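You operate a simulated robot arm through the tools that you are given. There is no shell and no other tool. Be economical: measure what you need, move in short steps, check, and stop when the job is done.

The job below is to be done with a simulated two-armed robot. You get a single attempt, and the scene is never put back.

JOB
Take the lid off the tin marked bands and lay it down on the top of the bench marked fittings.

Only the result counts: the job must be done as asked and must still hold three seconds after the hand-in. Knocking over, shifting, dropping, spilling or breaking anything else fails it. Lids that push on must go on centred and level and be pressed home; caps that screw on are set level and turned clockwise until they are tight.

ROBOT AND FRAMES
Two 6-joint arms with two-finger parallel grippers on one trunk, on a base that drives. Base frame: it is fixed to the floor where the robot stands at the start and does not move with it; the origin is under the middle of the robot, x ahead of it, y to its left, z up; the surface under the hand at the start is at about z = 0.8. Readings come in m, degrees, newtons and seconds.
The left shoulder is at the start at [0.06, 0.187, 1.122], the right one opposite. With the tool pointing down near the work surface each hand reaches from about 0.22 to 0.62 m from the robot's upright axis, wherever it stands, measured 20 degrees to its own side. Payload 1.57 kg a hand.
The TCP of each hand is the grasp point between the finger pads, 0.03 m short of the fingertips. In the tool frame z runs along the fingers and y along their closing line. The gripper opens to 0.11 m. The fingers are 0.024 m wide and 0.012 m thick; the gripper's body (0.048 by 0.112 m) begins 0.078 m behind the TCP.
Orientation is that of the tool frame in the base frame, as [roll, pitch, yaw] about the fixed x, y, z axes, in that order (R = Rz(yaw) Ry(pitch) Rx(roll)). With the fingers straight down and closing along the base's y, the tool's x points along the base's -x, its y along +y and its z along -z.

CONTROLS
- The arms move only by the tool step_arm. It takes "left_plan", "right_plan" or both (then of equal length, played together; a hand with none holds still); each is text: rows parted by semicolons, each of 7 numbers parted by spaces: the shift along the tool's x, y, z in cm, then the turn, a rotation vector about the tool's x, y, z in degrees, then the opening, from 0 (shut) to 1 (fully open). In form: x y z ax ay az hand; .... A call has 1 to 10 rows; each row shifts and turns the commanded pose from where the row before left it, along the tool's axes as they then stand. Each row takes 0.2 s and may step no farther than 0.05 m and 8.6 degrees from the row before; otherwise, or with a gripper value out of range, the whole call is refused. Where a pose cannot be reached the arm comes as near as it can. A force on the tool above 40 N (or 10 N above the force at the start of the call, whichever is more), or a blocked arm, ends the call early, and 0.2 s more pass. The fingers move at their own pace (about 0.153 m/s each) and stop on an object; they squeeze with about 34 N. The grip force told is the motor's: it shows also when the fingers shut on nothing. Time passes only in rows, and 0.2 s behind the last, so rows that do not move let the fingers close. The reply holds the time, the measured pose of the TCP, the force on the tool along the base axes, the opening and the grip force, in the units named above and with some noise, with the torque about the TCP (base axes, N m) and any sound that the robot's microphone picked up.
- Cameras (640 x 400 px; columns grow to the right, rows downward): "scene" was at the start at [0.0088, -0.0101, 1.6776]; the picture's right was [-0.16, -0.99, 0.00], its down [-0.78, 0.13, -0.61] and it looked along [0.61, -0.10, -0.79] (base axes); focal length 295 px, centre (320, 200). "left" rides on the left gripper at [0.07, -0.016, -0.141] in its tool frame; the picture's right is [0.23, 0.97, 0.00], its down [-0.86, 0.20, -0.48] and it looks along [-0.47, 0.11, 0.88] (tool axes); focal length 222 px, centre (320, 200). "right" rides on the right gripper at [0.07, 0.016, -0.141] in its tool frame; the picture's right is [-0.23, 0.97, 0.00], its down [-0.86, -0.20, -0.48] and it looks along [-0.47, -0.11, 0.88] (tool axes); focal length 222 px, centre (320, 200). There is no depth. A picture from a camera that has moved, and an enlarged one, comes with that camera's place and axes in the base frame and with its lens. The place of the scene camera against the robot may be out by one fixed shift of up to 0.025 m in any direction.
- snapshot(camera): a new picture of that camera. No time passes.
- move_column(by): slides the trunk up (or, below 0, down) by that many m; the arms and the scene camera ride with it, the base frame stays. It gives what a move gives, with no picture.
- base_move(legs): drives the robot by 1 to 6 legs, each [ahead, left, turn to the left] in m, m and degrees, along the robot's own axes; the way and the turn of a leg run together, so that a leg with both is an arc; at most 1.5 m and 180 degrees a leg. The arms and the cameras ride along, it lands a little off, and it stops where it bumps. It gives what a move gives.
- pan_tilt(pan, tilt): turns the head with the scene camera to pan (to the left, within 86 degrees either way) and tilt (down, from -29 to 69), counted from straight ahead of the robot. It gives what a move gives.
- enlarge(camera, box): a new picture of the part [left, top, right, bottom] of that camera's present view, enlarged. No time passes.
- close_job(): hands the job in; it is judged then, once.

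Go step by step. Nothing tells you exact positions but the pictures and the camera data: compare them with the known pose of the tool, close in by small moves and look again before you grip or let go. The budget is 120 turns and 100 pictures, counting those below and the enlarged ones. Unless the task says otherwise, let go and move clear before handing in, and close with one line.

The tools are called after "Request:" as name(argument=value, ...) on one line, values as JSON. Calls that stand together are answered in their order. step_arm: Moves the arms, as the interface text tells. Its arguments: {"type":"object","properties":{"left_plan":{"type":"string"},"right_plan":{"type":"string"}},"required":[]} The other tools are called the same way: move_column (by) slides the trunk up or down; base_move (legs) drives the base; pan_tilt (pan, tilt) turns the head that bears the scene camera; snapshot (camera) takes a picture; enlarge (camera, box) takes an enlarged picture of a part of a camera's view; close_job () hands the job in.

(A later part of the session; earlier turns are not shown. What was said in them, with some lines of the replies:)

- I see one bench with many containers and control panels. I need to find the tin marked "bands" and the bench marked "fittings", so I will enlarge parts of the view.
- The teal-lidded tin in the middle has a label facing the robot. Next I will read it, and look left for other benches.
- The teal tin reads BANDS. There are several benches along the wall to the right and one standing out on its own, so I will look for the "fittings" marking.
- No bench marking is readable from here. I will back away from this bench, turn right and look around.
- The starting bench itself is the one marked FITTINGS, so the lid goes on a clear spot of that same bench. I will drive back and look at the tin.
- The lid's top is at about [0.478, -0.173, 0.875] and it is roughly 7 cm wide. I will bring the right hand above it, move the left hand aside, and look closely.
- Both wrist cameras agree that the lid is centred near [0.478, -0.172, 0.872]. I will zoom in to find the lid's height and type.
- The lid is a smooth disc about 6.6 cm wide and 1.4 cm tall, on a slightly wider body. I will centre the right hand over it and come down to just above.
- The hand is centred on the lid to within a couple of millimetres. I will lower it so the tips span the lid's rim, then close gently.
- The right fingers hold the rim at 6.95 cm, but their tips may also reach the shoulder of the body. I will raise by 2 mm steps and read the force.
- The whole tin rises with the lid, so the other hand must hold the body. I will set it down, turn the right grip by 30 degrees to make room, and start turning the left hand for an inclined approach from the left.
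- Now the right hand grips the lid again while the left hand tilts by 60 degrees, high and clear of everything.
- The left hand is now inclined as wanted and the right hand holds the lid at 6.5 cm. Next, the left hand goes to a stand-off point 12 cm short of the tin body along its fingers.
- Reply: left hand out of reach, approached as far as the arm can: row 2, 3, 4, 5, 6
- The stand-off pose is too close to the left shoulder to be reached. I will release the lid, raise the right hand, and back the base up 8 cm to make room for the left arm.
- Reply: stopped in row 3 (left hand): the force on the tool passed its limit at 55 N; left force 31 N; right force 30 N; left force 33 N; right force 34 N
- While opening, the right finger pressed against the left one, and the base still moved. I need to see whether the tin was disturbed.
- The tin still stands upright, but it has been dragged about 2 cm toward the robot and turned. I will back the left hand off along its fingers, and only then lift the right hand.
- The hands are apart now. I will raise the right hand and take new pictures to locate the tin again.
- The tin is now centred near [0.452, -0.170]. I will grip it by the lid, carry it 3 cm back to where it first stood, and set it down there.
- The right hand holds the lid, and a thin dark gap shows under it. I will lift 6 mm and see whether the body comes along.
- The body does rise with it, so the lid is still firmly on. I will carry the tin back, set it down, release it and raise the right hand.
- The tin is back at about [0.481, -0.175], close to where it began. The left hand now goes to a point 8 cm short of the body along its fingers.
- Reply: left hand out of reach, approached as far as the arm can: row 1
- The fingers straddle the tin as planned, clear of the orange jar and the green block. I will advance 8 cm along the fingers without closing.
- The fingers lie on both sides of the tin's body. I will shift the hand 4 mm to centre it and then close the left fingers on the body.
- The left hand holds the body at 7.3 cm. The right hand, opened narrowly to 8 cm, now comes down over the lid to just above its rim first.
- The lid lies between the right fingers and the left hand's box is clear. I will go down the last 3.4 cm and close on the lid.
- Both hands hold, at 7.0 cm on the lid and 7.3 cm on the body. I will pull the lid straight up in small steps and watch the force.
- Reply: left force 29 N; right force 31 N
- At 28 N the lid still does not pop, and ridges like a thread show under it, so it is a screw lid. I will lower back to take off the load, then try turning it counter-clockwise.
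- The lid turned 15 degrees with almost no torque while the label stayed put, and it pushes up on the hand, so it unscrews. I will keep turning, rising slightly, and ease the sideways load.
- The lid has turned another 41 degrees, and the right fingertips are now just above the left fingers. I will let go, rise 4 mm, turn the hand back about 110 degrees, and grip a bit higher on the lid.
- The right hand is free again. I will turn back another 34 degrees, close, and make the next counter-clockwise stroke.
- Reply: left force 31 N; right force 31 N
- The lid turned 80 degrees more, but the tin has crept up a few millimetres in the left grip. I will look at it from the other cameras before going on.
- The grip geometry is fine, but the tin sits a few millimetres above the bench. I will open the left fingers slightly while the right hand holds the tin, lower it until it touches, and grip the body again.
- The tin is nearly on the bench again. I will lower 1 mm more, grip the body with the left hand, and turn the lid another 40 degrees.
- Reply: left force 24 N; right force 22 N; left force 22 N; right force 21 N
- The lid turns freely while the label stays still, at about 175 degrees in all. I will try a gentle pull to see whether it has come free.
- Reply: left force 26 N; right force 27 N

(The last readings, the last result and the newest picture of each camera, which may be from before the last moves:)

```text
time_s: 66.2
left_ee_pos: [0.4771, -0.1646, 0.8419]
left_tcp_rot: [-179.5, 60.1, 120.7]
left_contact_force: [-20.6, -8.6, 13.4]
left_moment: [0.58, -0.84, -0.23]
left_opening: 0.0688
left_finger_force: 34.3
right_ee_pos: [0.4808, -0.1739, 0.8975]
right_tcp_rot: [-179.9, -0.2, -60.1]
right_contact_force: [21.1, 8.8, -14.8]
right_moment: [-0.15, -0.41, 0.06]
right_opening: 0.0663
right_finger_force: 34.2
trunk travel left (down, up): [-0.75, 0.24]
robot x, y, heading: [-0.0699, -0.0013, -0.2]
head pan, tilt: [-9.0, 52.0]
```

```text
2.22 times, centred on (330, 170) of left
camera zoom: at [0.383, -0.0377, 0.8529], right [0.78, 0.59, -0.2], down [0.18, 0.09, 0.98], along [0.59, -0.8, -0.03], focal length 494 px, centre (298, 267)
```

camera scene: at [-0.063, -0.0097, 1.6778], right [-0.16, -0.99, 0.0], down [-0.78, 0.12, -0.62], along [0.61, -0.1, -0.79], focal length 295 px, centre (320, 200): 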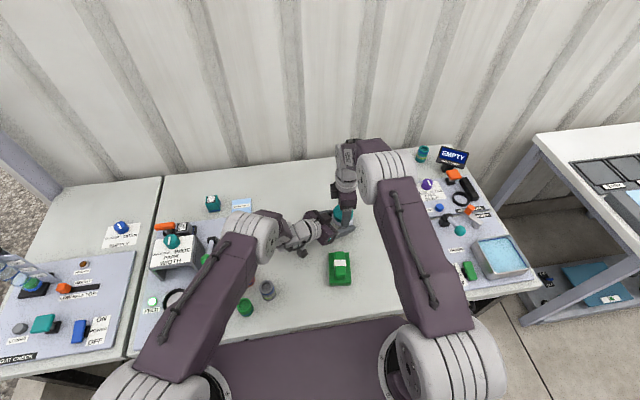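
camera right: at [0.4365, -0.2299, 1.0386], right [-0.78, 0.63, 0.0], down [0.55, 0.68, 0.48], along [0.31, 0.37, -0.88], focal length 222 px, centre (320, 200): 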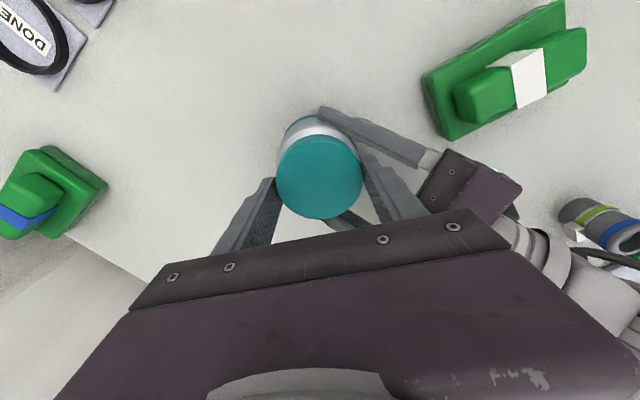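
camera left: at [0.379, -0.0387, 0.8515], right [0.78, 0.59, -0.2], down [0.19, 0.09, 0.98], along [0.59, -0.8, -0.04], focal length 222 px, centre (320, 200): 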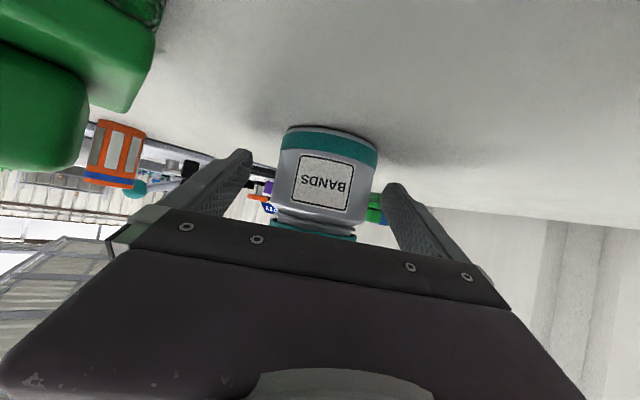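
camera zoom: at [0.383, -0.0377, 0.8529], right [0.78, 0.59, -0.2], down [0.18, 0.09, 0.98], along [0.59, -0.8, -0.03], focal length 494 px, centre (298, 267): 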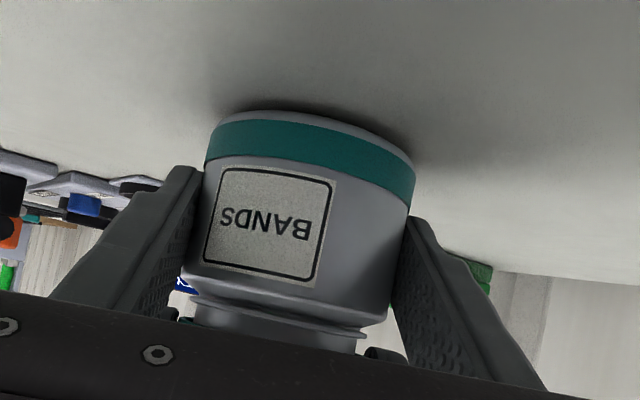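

It is still held by the thread. I will lower back, let go, wind the right hand back by about 140 degrees, and take another stroke.

Request:
step_arm(right_plan="0 0 0.3 0 0 0 0.5; 0 0 0 0 0 0 0.71; 0 0 -0.1 0 0 0 0.71; 0 0 0 0 0 8.5 0.71; 0 0 0 0 0 8.5 0.71; 0 0 0 0 0 8.5 0.71; 0 0 0 0 0 8.5 0.71; 0 0 0 0 0 8.5 0.71; 0 0 0 0 0 8.5 0.71; 0 0 0 0 0 8.5 0.71")

Request:
step_arm(right_plan="0 0 0 0 0 8.5 0.71; 0 0 0 0 0 8.5 0.71; 0 0 0 0 0 8.5 0.71; 0 0 0 0 0 8.5 0.71; 0 0 0 0 0 8.5 0.71; 0 0 0 0 0 8.5 0.71; 0 0 0 0 0 8.5 0.71; 0 0 0 0 0 8.5 0.71; 0 0 0 0 0 8.5 0.71; 0 0 0 0 0 0 0.71")

Request:
snapshot(camera="right")

Request:
enlarge(camera="left", box=[220, 80, 440, 260])

```text
time_s: 68.3
left_ee_pos: [0.4753, -0.1663, 0.8409]
left_tcp_rot: [-179.2, 59.9, 120.8]
left_contact_force: [-7.2, -1.3, -1.8]
left_moment: [0.08, -0.14, 0.06]
left_opening: 0.0686
left_finger_force: 34.1
right_ee_pos: [0.4799, -0.1731, 0.8955]
right_tcp_rot: [-179.9, 0.0, -119.8]
right_contact_force: [6.5, 0.5, 0.6]
right_moment: [0.03, -0.17, -0.13]
right_opening: 0.0766
right_finger_force: 0.1
trunk travel left (down, up): [-0.75, 0.24]
robot x, y, heading: [-0.0726, 0.0013, -0.3]
head pan, tilt: [-9.0, 52.0]
```

```text
time_s: 70.5
left_ee_pos: [0.4781, -0.1649, 0.8406]
left_tcp_rot: [-179.5, 59.9, 121.0]
left_contact_force: [34.4, -2.5, -8.2]
left_moment: [0.08, 0.95, -1.25]
left_opening: 0.0687
left_finger_force: 33.9
right_ee_pos: [0.4755, -0.1743, 0.8946]
right_tcp_rot: [-179.7, -0.6, 163.9]
right_contact_force: [-34.3, 2.3, 6.2]
right_moment: [0.17, 0.93, 1.53]
right_opening: 0.0716
right_finger_force: 0.1
trunk travel left (down, up): [-0.75, 0.24]
robot x, y, heading: [-0.0721, 0.0001, -0.2]
head pan, tilt: [-9.0, 52.0]
```

```text
29 pictures are left
camera right: at [0.416, -0.1399, 1.0362], right [0.49, 0.87, -0.01], down [0.77, -0.43, 0.47], along [0.41, -0.24, -0.88], focal length 222 px, centre (320, 200)
```

right: 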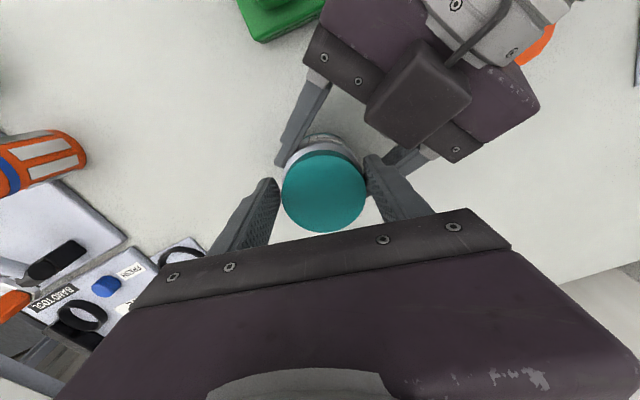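

```text
2.22 times, centred on (330, 170) of left
camera zoom: at [0.3835, -0.0367, 0.8527], right [0.78, 0.59, -0.2], down [0.18, 0.09, 0.98], along [0.6, -0.8, -0.04], focal length 494 px, centre (298, 267)
```

zoom: 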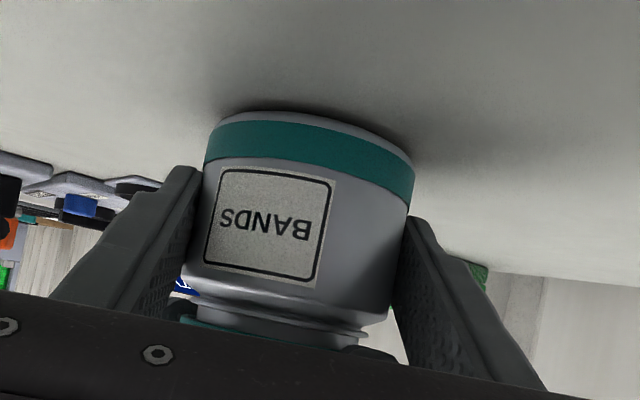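

At this angle the right finger presses the left hand's box. I will rotate 16 degrees away to clear it, then grip and turn.

Request:
step_arm(right_plan="0 0 0 0 0 -8 0.71; 0 0 0 0 0 -8 0.71; 0 0 0 0 0 0 0.71")

```text
time_s: 71.3
left_ee_pos: [0.4742, -0.1653, 0.8383]
left_tcp_rot: [-179.1, 59.6, 120.9]
left_contact_force: [-2.6, 1.9, -4.9]
left_moment: [-0.34, 0.12, 0.08]
left_opening: 0.0682
left_finger_force: 33.8
right_ee_pos: [0.48, -0.1744, 0.8971]
right_tcp_rot: [-179.9, 0.3, 179.9]
right_contact_force: [1.7, -1.6, 6.9]
right_moment: [0.28, -0.1, -0.12]
right_opening: 0.0763
right_finger_force: 0.1
trunk travel left (down, up): [-0.75, 0.24]
robot x, y, heading: [-0.0714, -0.001, 0.0]
head pan, tilt: [-9.0, 52.0]
```

Most of that load is gone. I will close on the lid and make a stroke of about 120 degrees.

Request:
step_arm(right_plan="0 0 0 0 0 -4 0.71; 0 0 0 0 0 0 0.5; 0 0 0 0 0 0 0.5; 0 0 0 0 0 -8 0.5; 0 0 -0.01 0 0 -8 0.5; 0 0 -0.01 0 0 -8 0.5; 0 0 -0.01 0 0 -8 0.5; 0 0 -0.01 0 0 -8 0.5; 0 0 -0.01 0 0 -8 0.5; 0 0 -0.01 0 0 -8 0.5")

Request:
step_arm(right_plan="0 0 -0.01 0 0 -8 0.5; 0 0 -0.01 0 0 -8 0.5; 0 0 -0.01 0 0 -8 0.5; 0 0 -0.01 0 0 -8 0.5; 0 0 -0.01 0 0 -8 0.5; 0 0 -0.01 0 0 -8 0.5; 0 0 -0.01 0 0 -8 0.5; 0 0 -0.01 0 0 -8 0.5")

Request:
enlarge(camera="left", box=[220, 80, 440, 260])

```text
time_s: 73.5
left_ee_pos: [0.4754, -0.1649, 0.8394]
left_tcp_rot: [-179.1, 59.9, 121.1]
left_contact_force: [3.7, 30.1, -0.2]
left_moment: [-0.63, -0.04, 0.27]
left_opening: 0.0683
left_finger_force: 33.8
right_ee_pos: [0.4796, -0.1754, 0.8962]
right_tcp_rot: [-179.9, -0.2, -119.9]
right_contact_force: [-3.5, -29.8, -1.4]
right_moment: [-1.17, 0.22, -0.07]
right_opening: 0.0657
right_finger_force: 34.1
trunk travel left (down, up): [-0.75, 0.24]
robot x, y, heading: [-0.0708, 0.0022, 0.0]
head pan, tilt: [-9.0, 52.0]
```

```text
time_s: 75.3
left_ee_pos: [0.4759, -0.1651, 0.84]
left_tcp_rot: [-179.2, 59.8, 120.8]
left_contact_force: [0.1, 13.0, -1.6]
left_moment: [-0.38, 0.05, 0.4]
left_opening: 0.0686
left_finger_force: 33.9
right_ee_pos: [0.4808, -0.1732, 0.8986]
right_tcp_rot: [180.0, -0.1, -56.0]
right_contact_force: [-0.2, -13.4, -0.2]
right_moment: [-0.39, -0.01, -0.34]
right_opening: 0.0653
right_finger_force: 34.4
trunk travel left (down, up): [-0.75, 0.24]
robot x, y, heading: [-0.0704, -0.0001, 0.3]
head pan, tilt: [-9.0, 52.0]
```

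```text
2.22 times, centred on (330, 170) of left
camera zoom: at [0.382, -0.0371, 0.8518], right [0.78, 0.59, -0.2], down [0.19, 0.09, 0.98], along [0.59, -0.8, -0.04], focal length 494 px, centre (298, 267)
```

zoom: 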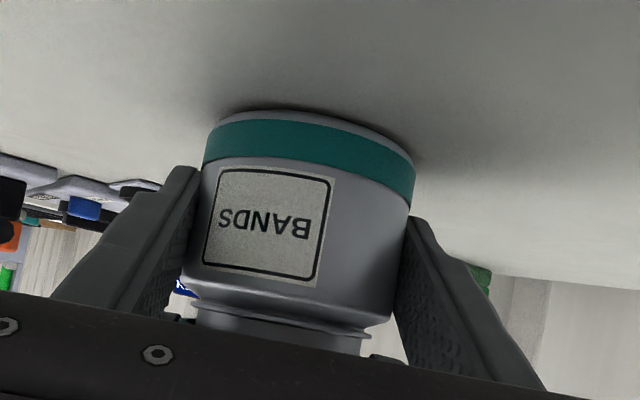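

The neck now shows more clearly below the lid, after about 290 degrees. I will test with a gentle lift.

Request:
step_arm(right_plan="0 0 -0.2 0 0 0 0.5; 0 0 -0.2 0 0 0 0.5; 0 0 -0.1 0 0 0 0.5")

Request:
enlarge(camera="scene", box=[290, 190, 410, 280])

```text
time_s: 76.2
left_ee_pos: [0.4749, -0.1663, 0.8392]
left_tcp_rot: [-179.4, 59.9, 120.8]
left_contact_force: [-5.9, 4.6, 3.0]
left_moment: [-0.25, -0.33, 0.02]
left_opening: 0.0684
left_finger_force: 34.2
right_ee_pos: [0.4805, -0.1736, 0.9033]
right_tcp_rot: [-180.0, 0.0, -56.1]
right_contact_force: [4.6, -5.1, -4.4]
right_moment: [-0.06, -0.01, 0.02]
right_opening: 0.0653
right_finger_force: 34.1
trunk travel left (down, up): [-0.75, 0.24]
robot x, y, heading: [-0.0735, 0.0021, -0.3]
head pan, tilt: [-9.0, 52.0]
```

```text
4.44 times, centred on (350, 235) of scene
camera zoom: at [-0.0631, -0.0097, 1.6778], right [-0.16, -0.99, 0.0], down [-0.78, 0.12, -0.62], along [0.61, -0.1, -0.79], focal length 1311 px, centre (187, 44)
```

zoom: 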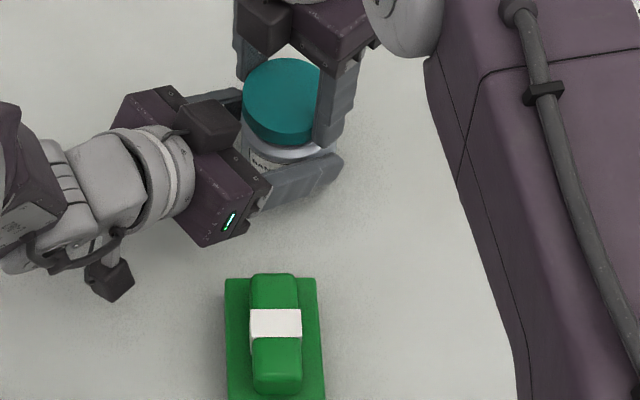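

The lid rose 5 mm with only about 4 N of pull, so it seems to be free. I will lift it 3 cm more and check.

Request:
step_arm(right_plan="0 0 -0.3 0 0 0 0.5; 0 0 -0.7 0 0 0 0.5; 0 0 -1 0 0 0 0.5; 0 0 -1.5 0 0 0 0.5; 0 0 0 0 0 0 0.5")

Request:
enlarge(camera="scene", box=[290, 170, 410, 270])

Request:
snapshot(camera="left")

```text
time_s: 77.3
left_ee_pos: [0.4766, -0.1648, 0.8408]
left_tcp_rot: [-179.2, 59.8, 120.9]
left_contact_force: [-0.7, -0.5, -0.9]
left_moment: [0.05, 0.02, 0.02]
left_opening: 0.0684
left_finger_force: 33.5
right_ee_pos: [0.4798, -0.1747, 0.9387]
right_tcp_rot: [180.0, -0.1, -56.1]
right_contact_force: [0.3, -0.1, 0.4]
right_moment: [0.0, -0.05, 0.0]
right_opening: 0.0657
right_finger_force: 33.7
trunk travel left (down, up): [-0.75, 0.24]
robot x, y, heading: [-0.0727, -0.0019, -0.1]
head pan, tilt: [-9.0, 52.0]
```

```text
4.00 times, centred on (350, 220) of scene
camera zoom: at [-0.0628, -0.0098, 1.6778], right [-0.16, -0.99, 0.0], down [-0.78, 0.12, -0.62], along [0.61, -0.1, -0.79], focal length 1180 px, centre (200, 120)
```

zoom: 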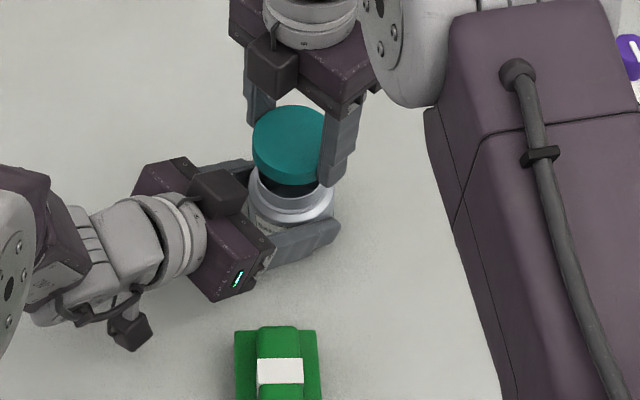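

```text
24 pictures are left
camera left: at [0.3822, -0.0369, 0.8516], right [0.78, 0.59, -0.2], down [0.19, 0.09, 0.98], along [0.59, -0.8, -0.04], focal length 222 px, centre (320, 200)
```

left: 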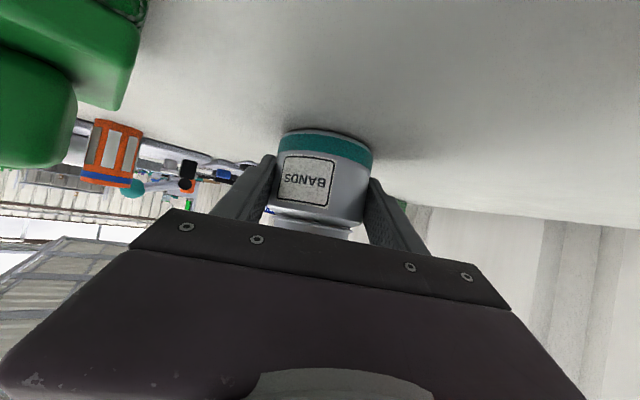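

The lid is off in the right hand and the open tin is still held on the bench. I will raise the lid and carry it to the empty area right of the tin, near [0.44, -0.285].

Request:
step_arm(right_plan="0 0 -3 0 0 0 0.5; 1.72 2.37 0 0 0 0 0.5; 1.72 2.37 0 0 0 0 0.5; 1.72 2.37 0 0 0 0 0.5; 1.72 2.37 0 0 0 0 0.5; 0 0 0 0 0 0 0.5")

Request:
snapshot(camera="right")

Request:
snapshot(camera="scene")

Request:
enlarge(camera="left", box=[220, 80, 440, 260])

```text
time_s: 78.8
left_ee_pos: [0.4759, -0.1653, 0.8399]
left_tcp_rot: [-179.2, 60.0, 120.9]
left_contact_force: [-0.7, 0.1, -1.2]
left_moment: [0.05, 0.02, 0.02]
left_opening: 0.0684
left_finger_force: 34.4
right_ee_pos: [0.4381, -0.2829, 0.9688]
right_tcp_rot: [179.8, -0.1, -56.1]
right_contact_force: [0.0, 0.1, 0.3]
right_moment: [-0.01, 0.01, -0.04]
right_opening: 0.0656
right_finger_force: 34.1
trunk travel left (down, up): [-0.75, 0.24]
robot x, y, heading: [-0.0727, -0.0029, -0.1]
head pan, tilt: [-9.0, 52.0]
```

```text
23 pictures are left
camera right: at [0.4654, -0.3514, 1.1084], right [-0.93, -0.35, 0.0], down [-0.31, 0.82, 0.48], along [-0.17, 0.45, -0.88], focal length 222 px, centre (320, 200)
```

right: 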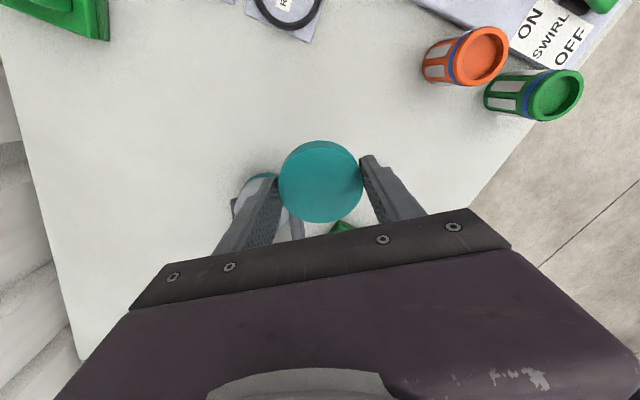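

```text
22 pictures are left
camera scene: at [-0.0628, -0.0089, 1.6778], right [-0.16, -0.99, 0.0], down [-0.78, 0.12, -0.62], along [0.61, -0.1, -0.79], focal length 295 px, centre (320, 200)
```

scene: 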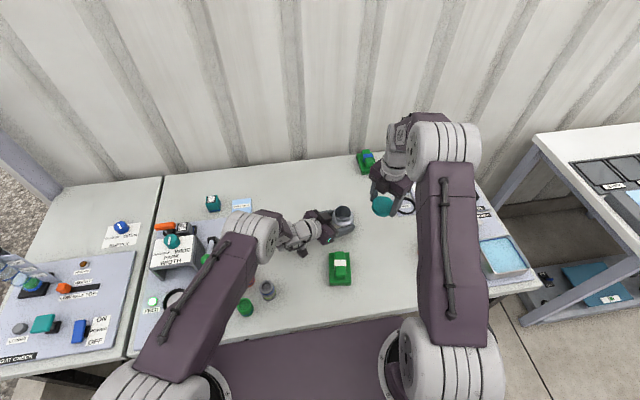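

```text
2.22 times, centred on (330, 170) of left
camera zoom: at [0.3822, -0.0364, 0.8517], right [0.78, 0.59, -0.2], down [0.19, 0.09, 0.98], along [0.59, -0.8, -0.04], focal length 494 px, centre (298, 267)
```

zoom: 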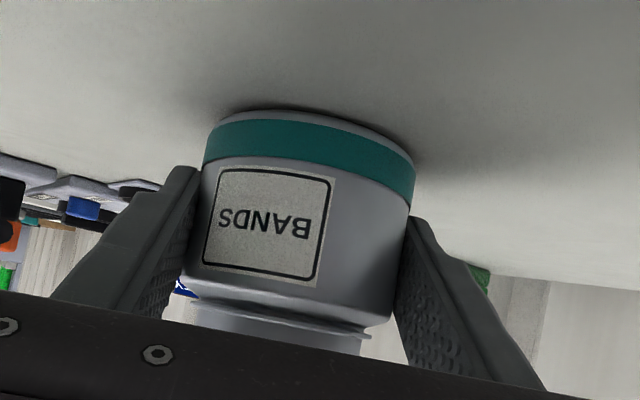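

The spot below the lid is empty for at least 7 cm around. I will lower to about 8 mm above the estimated contact height, then creep down.

Request:
step_arm(right_plan="0 0 4 0 0 0 0.5; 0 0 4 0 0 0 0.5; 0 0 3 0 0 0 0.5; 0 0 1 0 0 0 0.5; 0 0 0.4 0 0 0 0.5; 0 0 0.3 0 0 0 0.5; 0 0 0 0 0 0 0.5")

Request:
snapshot(camera="right")

Request:
enlarge(camera="scene", box=[320, 170, 440, 260])

```text
time_s: 80.3
left_ee_pos: [0.4757, -0.1657, 0.8402]
left_tcp_rot: [-179.2, 59.8, 120.9]
left_contact_force: [-0.7, -0.1, -0.9]
left_moment: [0.0, -0.01, -0.01]
left_opening: 0.0683
left_finger_force: 33.9
right_ee_pos: [0.4404, -0.2834, 0.8419]
right_tcp_rot: [180.0, -0.1, -56.1]
right_contact_force: [0.3, 0.5, -0.2]
right_moment: [-0.03, -0.03, 0.04]
right_opening: 0.0653
right_finger_force: 33.8
trunk travel left (down, up): [-0.75, 0.24]
robot x, y, heading: [-0.0726, 0.0002, -0.0]
head pan, tilt: [-9.0, 52.0]
```

```text
20 pictures are left
camera right: at [0.466, -0.352, 0.982], right [-0.94, -0.35, 0.0], down [-0.31, 0.82, 0.48], along [-0.17, 0.45, -0.88], focal length 222 px, centre (320, 200)
```

right: 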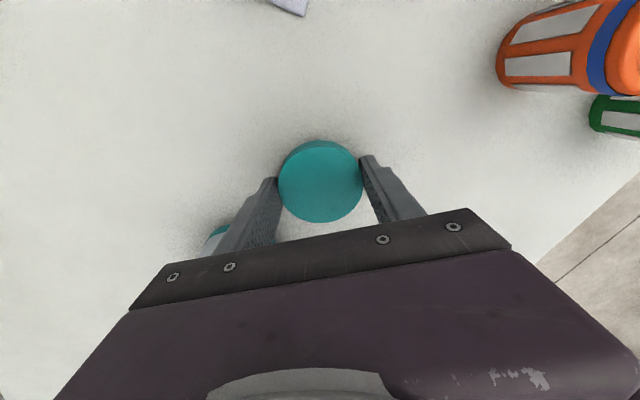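

```text
4.44 times, centred on (380, 215) of scene
camera zoom: at [-0.0631, -0.0097, 1.6778], right [-0.16, -0.99, 0.0], down [-0.78, 0.12, -0.62], along [0.61, -0.1, -0.79], focal length 1311 px, centre (53, 133)
```

zoom: 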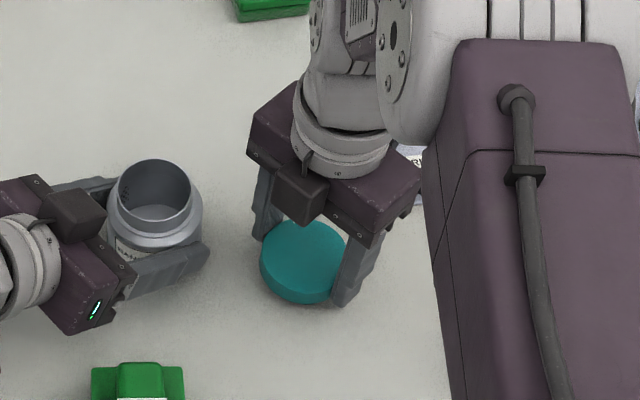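

The lid is level and just above the bench. I will creep down in 2 mm steps until contact shows, and lower the left hand 1 mm so the tin rests.

Request:
step_arm(right_plan="0 0 0.2 0 0 0 0.5; 0 0 0.2 0 0 0 0.5; 0 0 0.15 0 0 0 0.5; 0 0 0 0 0 0 0.5", left_plan="0.0864 0 0.05 0 0 0 0.55; 0 0 0 0 0 0 0.55; 0 0 0 0 0 0 0.55; 0 0 0 0 0 0 0.55")

```text
time_s: 81.3
left_ee_pos: [0.4769, -0.1648, 0.8381]
left_tcp_rot: [-179.2, 59.7, 120.9]
left_contact_force: [0.4, 0.1, -0.8]
left_moment: [0.01, 0.05, 0.0]
left_opening: 0.0683
left_finger_force: 34.4
right_ee_pos: [0.4387, -0.2838, 0.8351]
right_tcp_rot: [-179.9, 0.0, -56.0]
right_contact_force: [0.4, 1.0, 0.0]
right_moment: [0.0, -0.03, 0.02]
right_opening: 0.0652
right_finger_force: 33.7
trunk travel left (down, up): [-0.75, 0.24]
robot x, y, heading: [-0.0732, 0.0016, -0.3]
head pan, tilt: [-9.0, 52.0]
```

No contact on either side yet, so I will continue down in small steps.

Request:
step_arm(right_plan="0 0 0.15 0 0 0 0.5; 0 0 0.15 0 0 0 0.5; 0 0 0 0 0 0 0.5", left_plan="0.0864 0 0.05 0 0 0 0.55; 0 0 0 0 0 0 0.55; 0 0 0 0 0 0 0.55")

Request:
enlarge(camera="left", box=[220, 80, 440, 260])

```text
time_s: 82.2
left_ee_pos: [0.4754, -0.1647, 0.838]
left_tcp_rot: [-179.4, 59.8, 120.9]
left_contact_force: [1.1, 1.0, 3.4]
left_moment: [0.07, -0.05, -0.02]
left_opening: 0.0685
left_finger_force: 33.8
right_ee_pos: [0.4389, -0.2838, 0.8321]
right_tcp_rot: [-180.0, -0.1, -56.1]
right_contact_force: [0.0, -0.6, 0.2]
right_moment: [-0.01, 0.04, -0.04]
right_opening: 0.0652
right_finger_force: 33.2
trunk travel left (down, up): [-0.75, 0.24]
robot x, y, heading: [-0.0691, 0.0007, 0.1]
head pan, tilt: [-9.0, 52.0]
```

```text
2.22 times, centred on (330, 170) of left
camera zoom: at [0.3821, -0.0367, 0.8505], right [0.78, 0.59, -0.2], down [0.18, 0.09, 0.98], along [0.59, -0.8, -0.04], focal length 494 px, centre (298, 267)
```

zoom: 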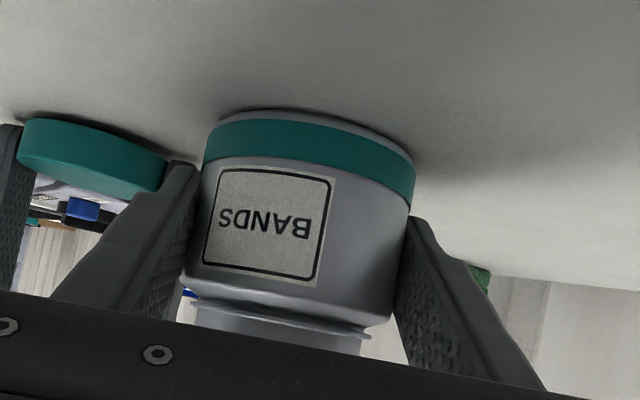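

The tin now rests on the bench and the lid is almost down. A few more 1 mm steps on the right.

Request:
step_arm(right_plan="0 0 0.1 0 0 0 0.5; 0 0 0.1 0 0 0 0.5; 0 0 0 0 0 0 0.5")

Request:
enlarge(camera="left", box=[210, 110, 310, 180])

```text
time_s: 83.0
left_ee_pos: [0.4759, -0.1643, 0.8392]
left_tcp_rot: [-179.3, 59.9, 120.8]
left_contact_force: [1.3, 0.7, 6.5]
left_moment: [0.08, -0.03, -0.01]
left_opening: 0.0685
left_finger_force: 34.1
right_ee_pos: [0.4396, -0.2842, 0.8317]
right_tcp_rot: [180.0, 0.0, -56.1]
right_contact_force: [0.6, 0.4, -0.7]
right_moment: [-0.02, -0.02, -0.01]
right_opening: 0.0654
right_finger_force: 33.6
trunk travel left (down, up): [-0.75, 0.24]
robot x, y, heading: [-0.0713, -0.0001, -0.2]
head pan, tilt: [-9.0, 52.0]
```

```text
5.71 times, centred on (260, 145) of left
camera zoom: at [0.382, -0.0367, 0.8505], right [0.78, 0.59, -0.2], down [0.18, 0.09, 0.98], along [0.59, -0.8, -0.04], focal length 1269 px, centre (663, 514)
```

zoom: 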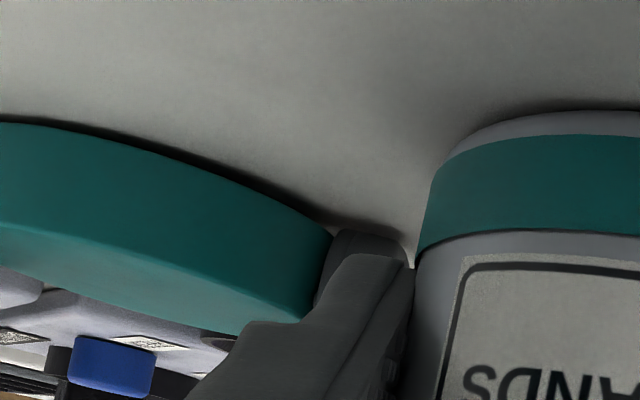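

Only a thin shadow line is left under the lid. I will step down until the force shows contact.

Request:
step_arm(right_plan="0 0 0.1 0 0 0 0.5; 0 0 0.1 0 0 0 0.5; 0 0 0 0 0 0 0.5")

```text
time_s: 83.8
left_ee_pos: [0.4743, -0.1655, 0.8388]
left_tcp_rot: [-179.4, 59.8, 120.8]
left_contact_force: [1.3, 0.2, 1.5]
left_moment: [0.01, 0.03, -0.01]
left_opening: 0.0684
left_finger_force: 33.8
right_ee_pos: [0.4398, -0.2832, 0.8298]
right_tcp_rot: [-179.9, -0.1, -56.0]
right_contact_force: [0.4, -1.9, 14.5]
right_moment: [-0.19, 0.5, 0.0]
right_opening: 0.0653
right_finger_force: 33.7
trunk travel left (down, up): [-0.75, 0.24]
robot x, y, heading: [-0.0698, 0.0024, -0.3]
head pan, tilt: [-9.0, 52.0]
```

The lid is in contact with the bench at 14 N. I will ease off 1 mm, open the right fingers and raise the hand.

Request:
step_arm(right_plan="0 0 -0.1 0 0 0 0.5; 0 0 0 0 0 0 0.6; 0 0 0 0 0 0 0.8; 0 0 0 0 0 0 0.8; 0 0 -2 0 0 0 0.8; 0 0 -4 0 0 0 0.8; 0 0 -4 0 0 0 0.8; 0 0 -4 0 0 0 0.8; 0 0 0 0 0 0 0.8")

Request:
snapshot(camera="right")

Request:
enlarge(camera="left", box=[160, 80, 440, 260])

```text
time_s: 85.8
left_ee_pos: [0.4759, -0.1658, 0.8381]
left_tcp_rot: [-179.3, 59.8, 120.7]
left_contact_force: [-1.4, 0.3, 6.0]
left_moment: [0.11, 0.08, 0.0]
left_opening: 0.0683
left_finger_force: 33.2
right_ee_pos: [0.4386, -0.2841, 0.9702]
right_tcp_rot: [180.0, -0.1, -56.1]
right_contact_force: [-0.1, -0.3, -0.5]
right_moment: [-0.01, -0.03, -0.02]
right_opening: 0.088
right_finger_force: 0.1
trunk travel left (down, up): [-0.75, 0.24]
robot x, y, heading: [-0.0704, -0.0013, -0.0]
head pan, tilt: [-9.0, 52.0]
```

```text
16 pictures are left
camera right: at [0.4644, -0.3513, 1.1104], right [-0.94, -0.35, 0.0], down [-0.31, 0.82, 0.48], along [-0.17, 0.45, -0.88], focal length 222 px, centre (320, 200)
```

right: 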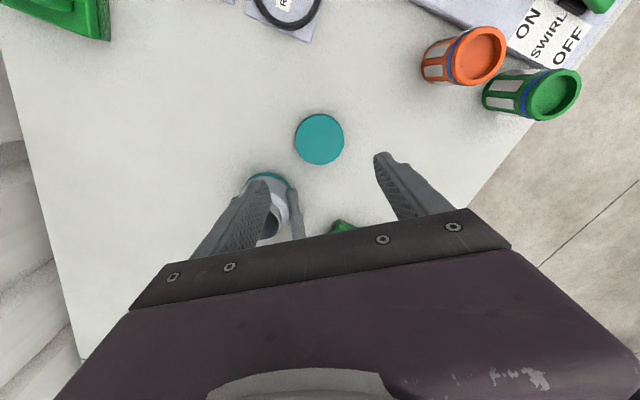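

```text
2.22 times, centred on (300, 170) of left
camera zoom: at [0.3814, -0.0365, 0.8505], right [0.78, 0.59, -0.2], down [0.19, 0.09, 0.98], along [0.59, -0.8, -0.04], focal length 494 px, centre (364, 267)
```

zoom: 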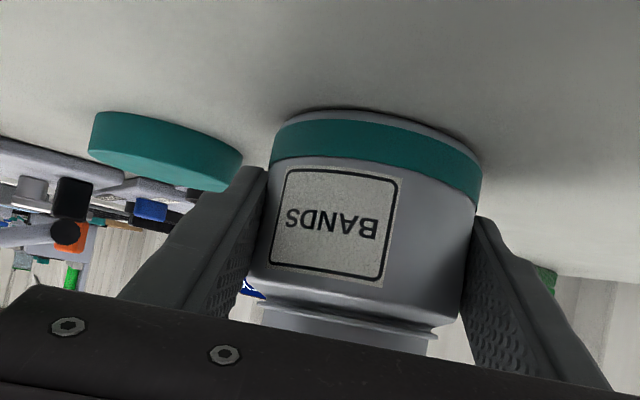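

The lid lies flat on the bench. Now I will open the left hand and withdraw it back along its fingers.

Request:
step_arm(left_plan="0 0 0 0 0 0 0.75; 0 0 0 0 0 0 0.9; 0 0 0 0 0 0 0.9; 0 0 -2 0 0 0 0.9; 0 0 -2.5 0 0 0 0.9; 0 0 -2.5 0 0 0 0.9; -1.5 0 -1 0 0 0 0.9; -3 0 -1.7 0 0 0 0.9; -3 0 -1.7 0 0 0 0.9; 0 0 0 0 0 0 0.9")

Request:
snapshot(camera="scene")

Request:
snapshot(camera="left")

```text
time_s: 88.0
left_ee_pos: [0.446, -0.1124, 0.9601]
left_tcp_rot: [-179.2, 59.8, 120.9]
left_contact_force: [0.3, -0.5, 0.1]
left_moment: [-0.02, 0.01, 0.01]
left_opening: 0.0986
left_finger_force: 0.0
right_ee_pos: [0.4389, -0.2843, 0.969]
right_tcp_rot: [179.9, -0.1, -56.2]
right_contact_force: [0.1, -1.0, -0.4]
right_moment: [0.0, -0.02, -0.01]
right_opening: 0.0877
right_finger_force: 0.2
trunk travel left (down, up): [-0.75, 0.24]
robot x, y, heading: [-0.0705, 0.002, -0.4]
head pan, tilt: [-9.0, 52.0]
```

```text
14 pictures are left
camera scene: at [-0.0628, -0.0098, 1.6778], right [-0.16, -0.99, 0.0], down [-0.78, 0.12, -0.62], along [0.61, -0.1, -0.79], focal length 295 px, centre (320, 200)
```

scene: 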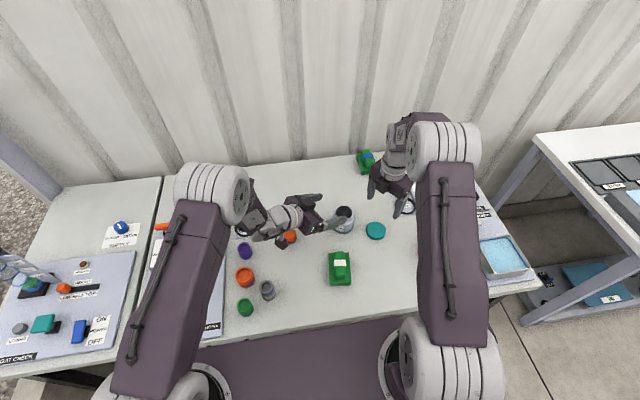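

```text
13 pictures are left
camera left: at [0.3519, 0.0162, 0.9717], right [0.78, 0.59, -0.2], down [0.19, 0.09, 0.98], along [0.59, -0.8, -0.04], focal length 222 px, centre (320, 200)
```

left: 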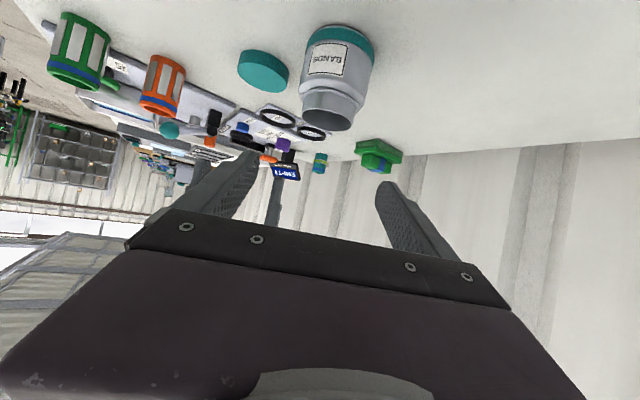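

The tin stands upright and open, the lid lies flat, and both hands are clear. A last check of the neighbouring things.

Request:
enlarge(camera="scene", box=[220, 180, 420, 310])

```text
3.08 times, centred on (320, 245) of scene
camera zoom: at [-0.0628, -0.0098, 1.6778], right [-0.16, -0.99, 0.0], down [-0.78, 0.12, -0.62], along [0.61, -0.1, -0.79], focal length 908 px, centre (320, 62)
```

zoom: 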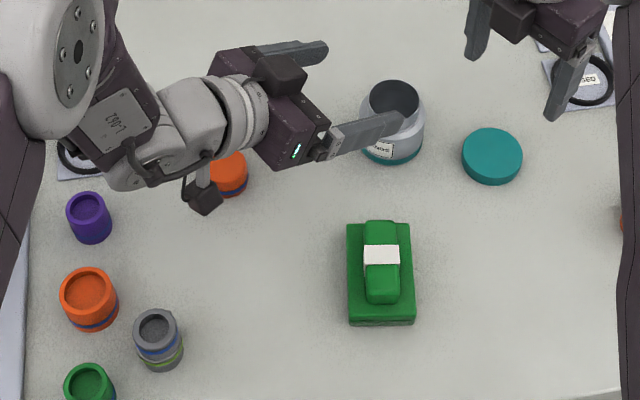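

The lid lies flat on the FITTINGS bench, the tin stands open and upright, and everything else in view is standing where it was, so I am handing in.

Request:
close_job()

```text
The job is handed in.
```

The BANDS tin's screw lid is off and lying flat on top of the FITTINGS bench, and both hands are clear. The tin was dragged about 3 cm during a finger collision; I put it back within a few millimetres of its start, though turned.
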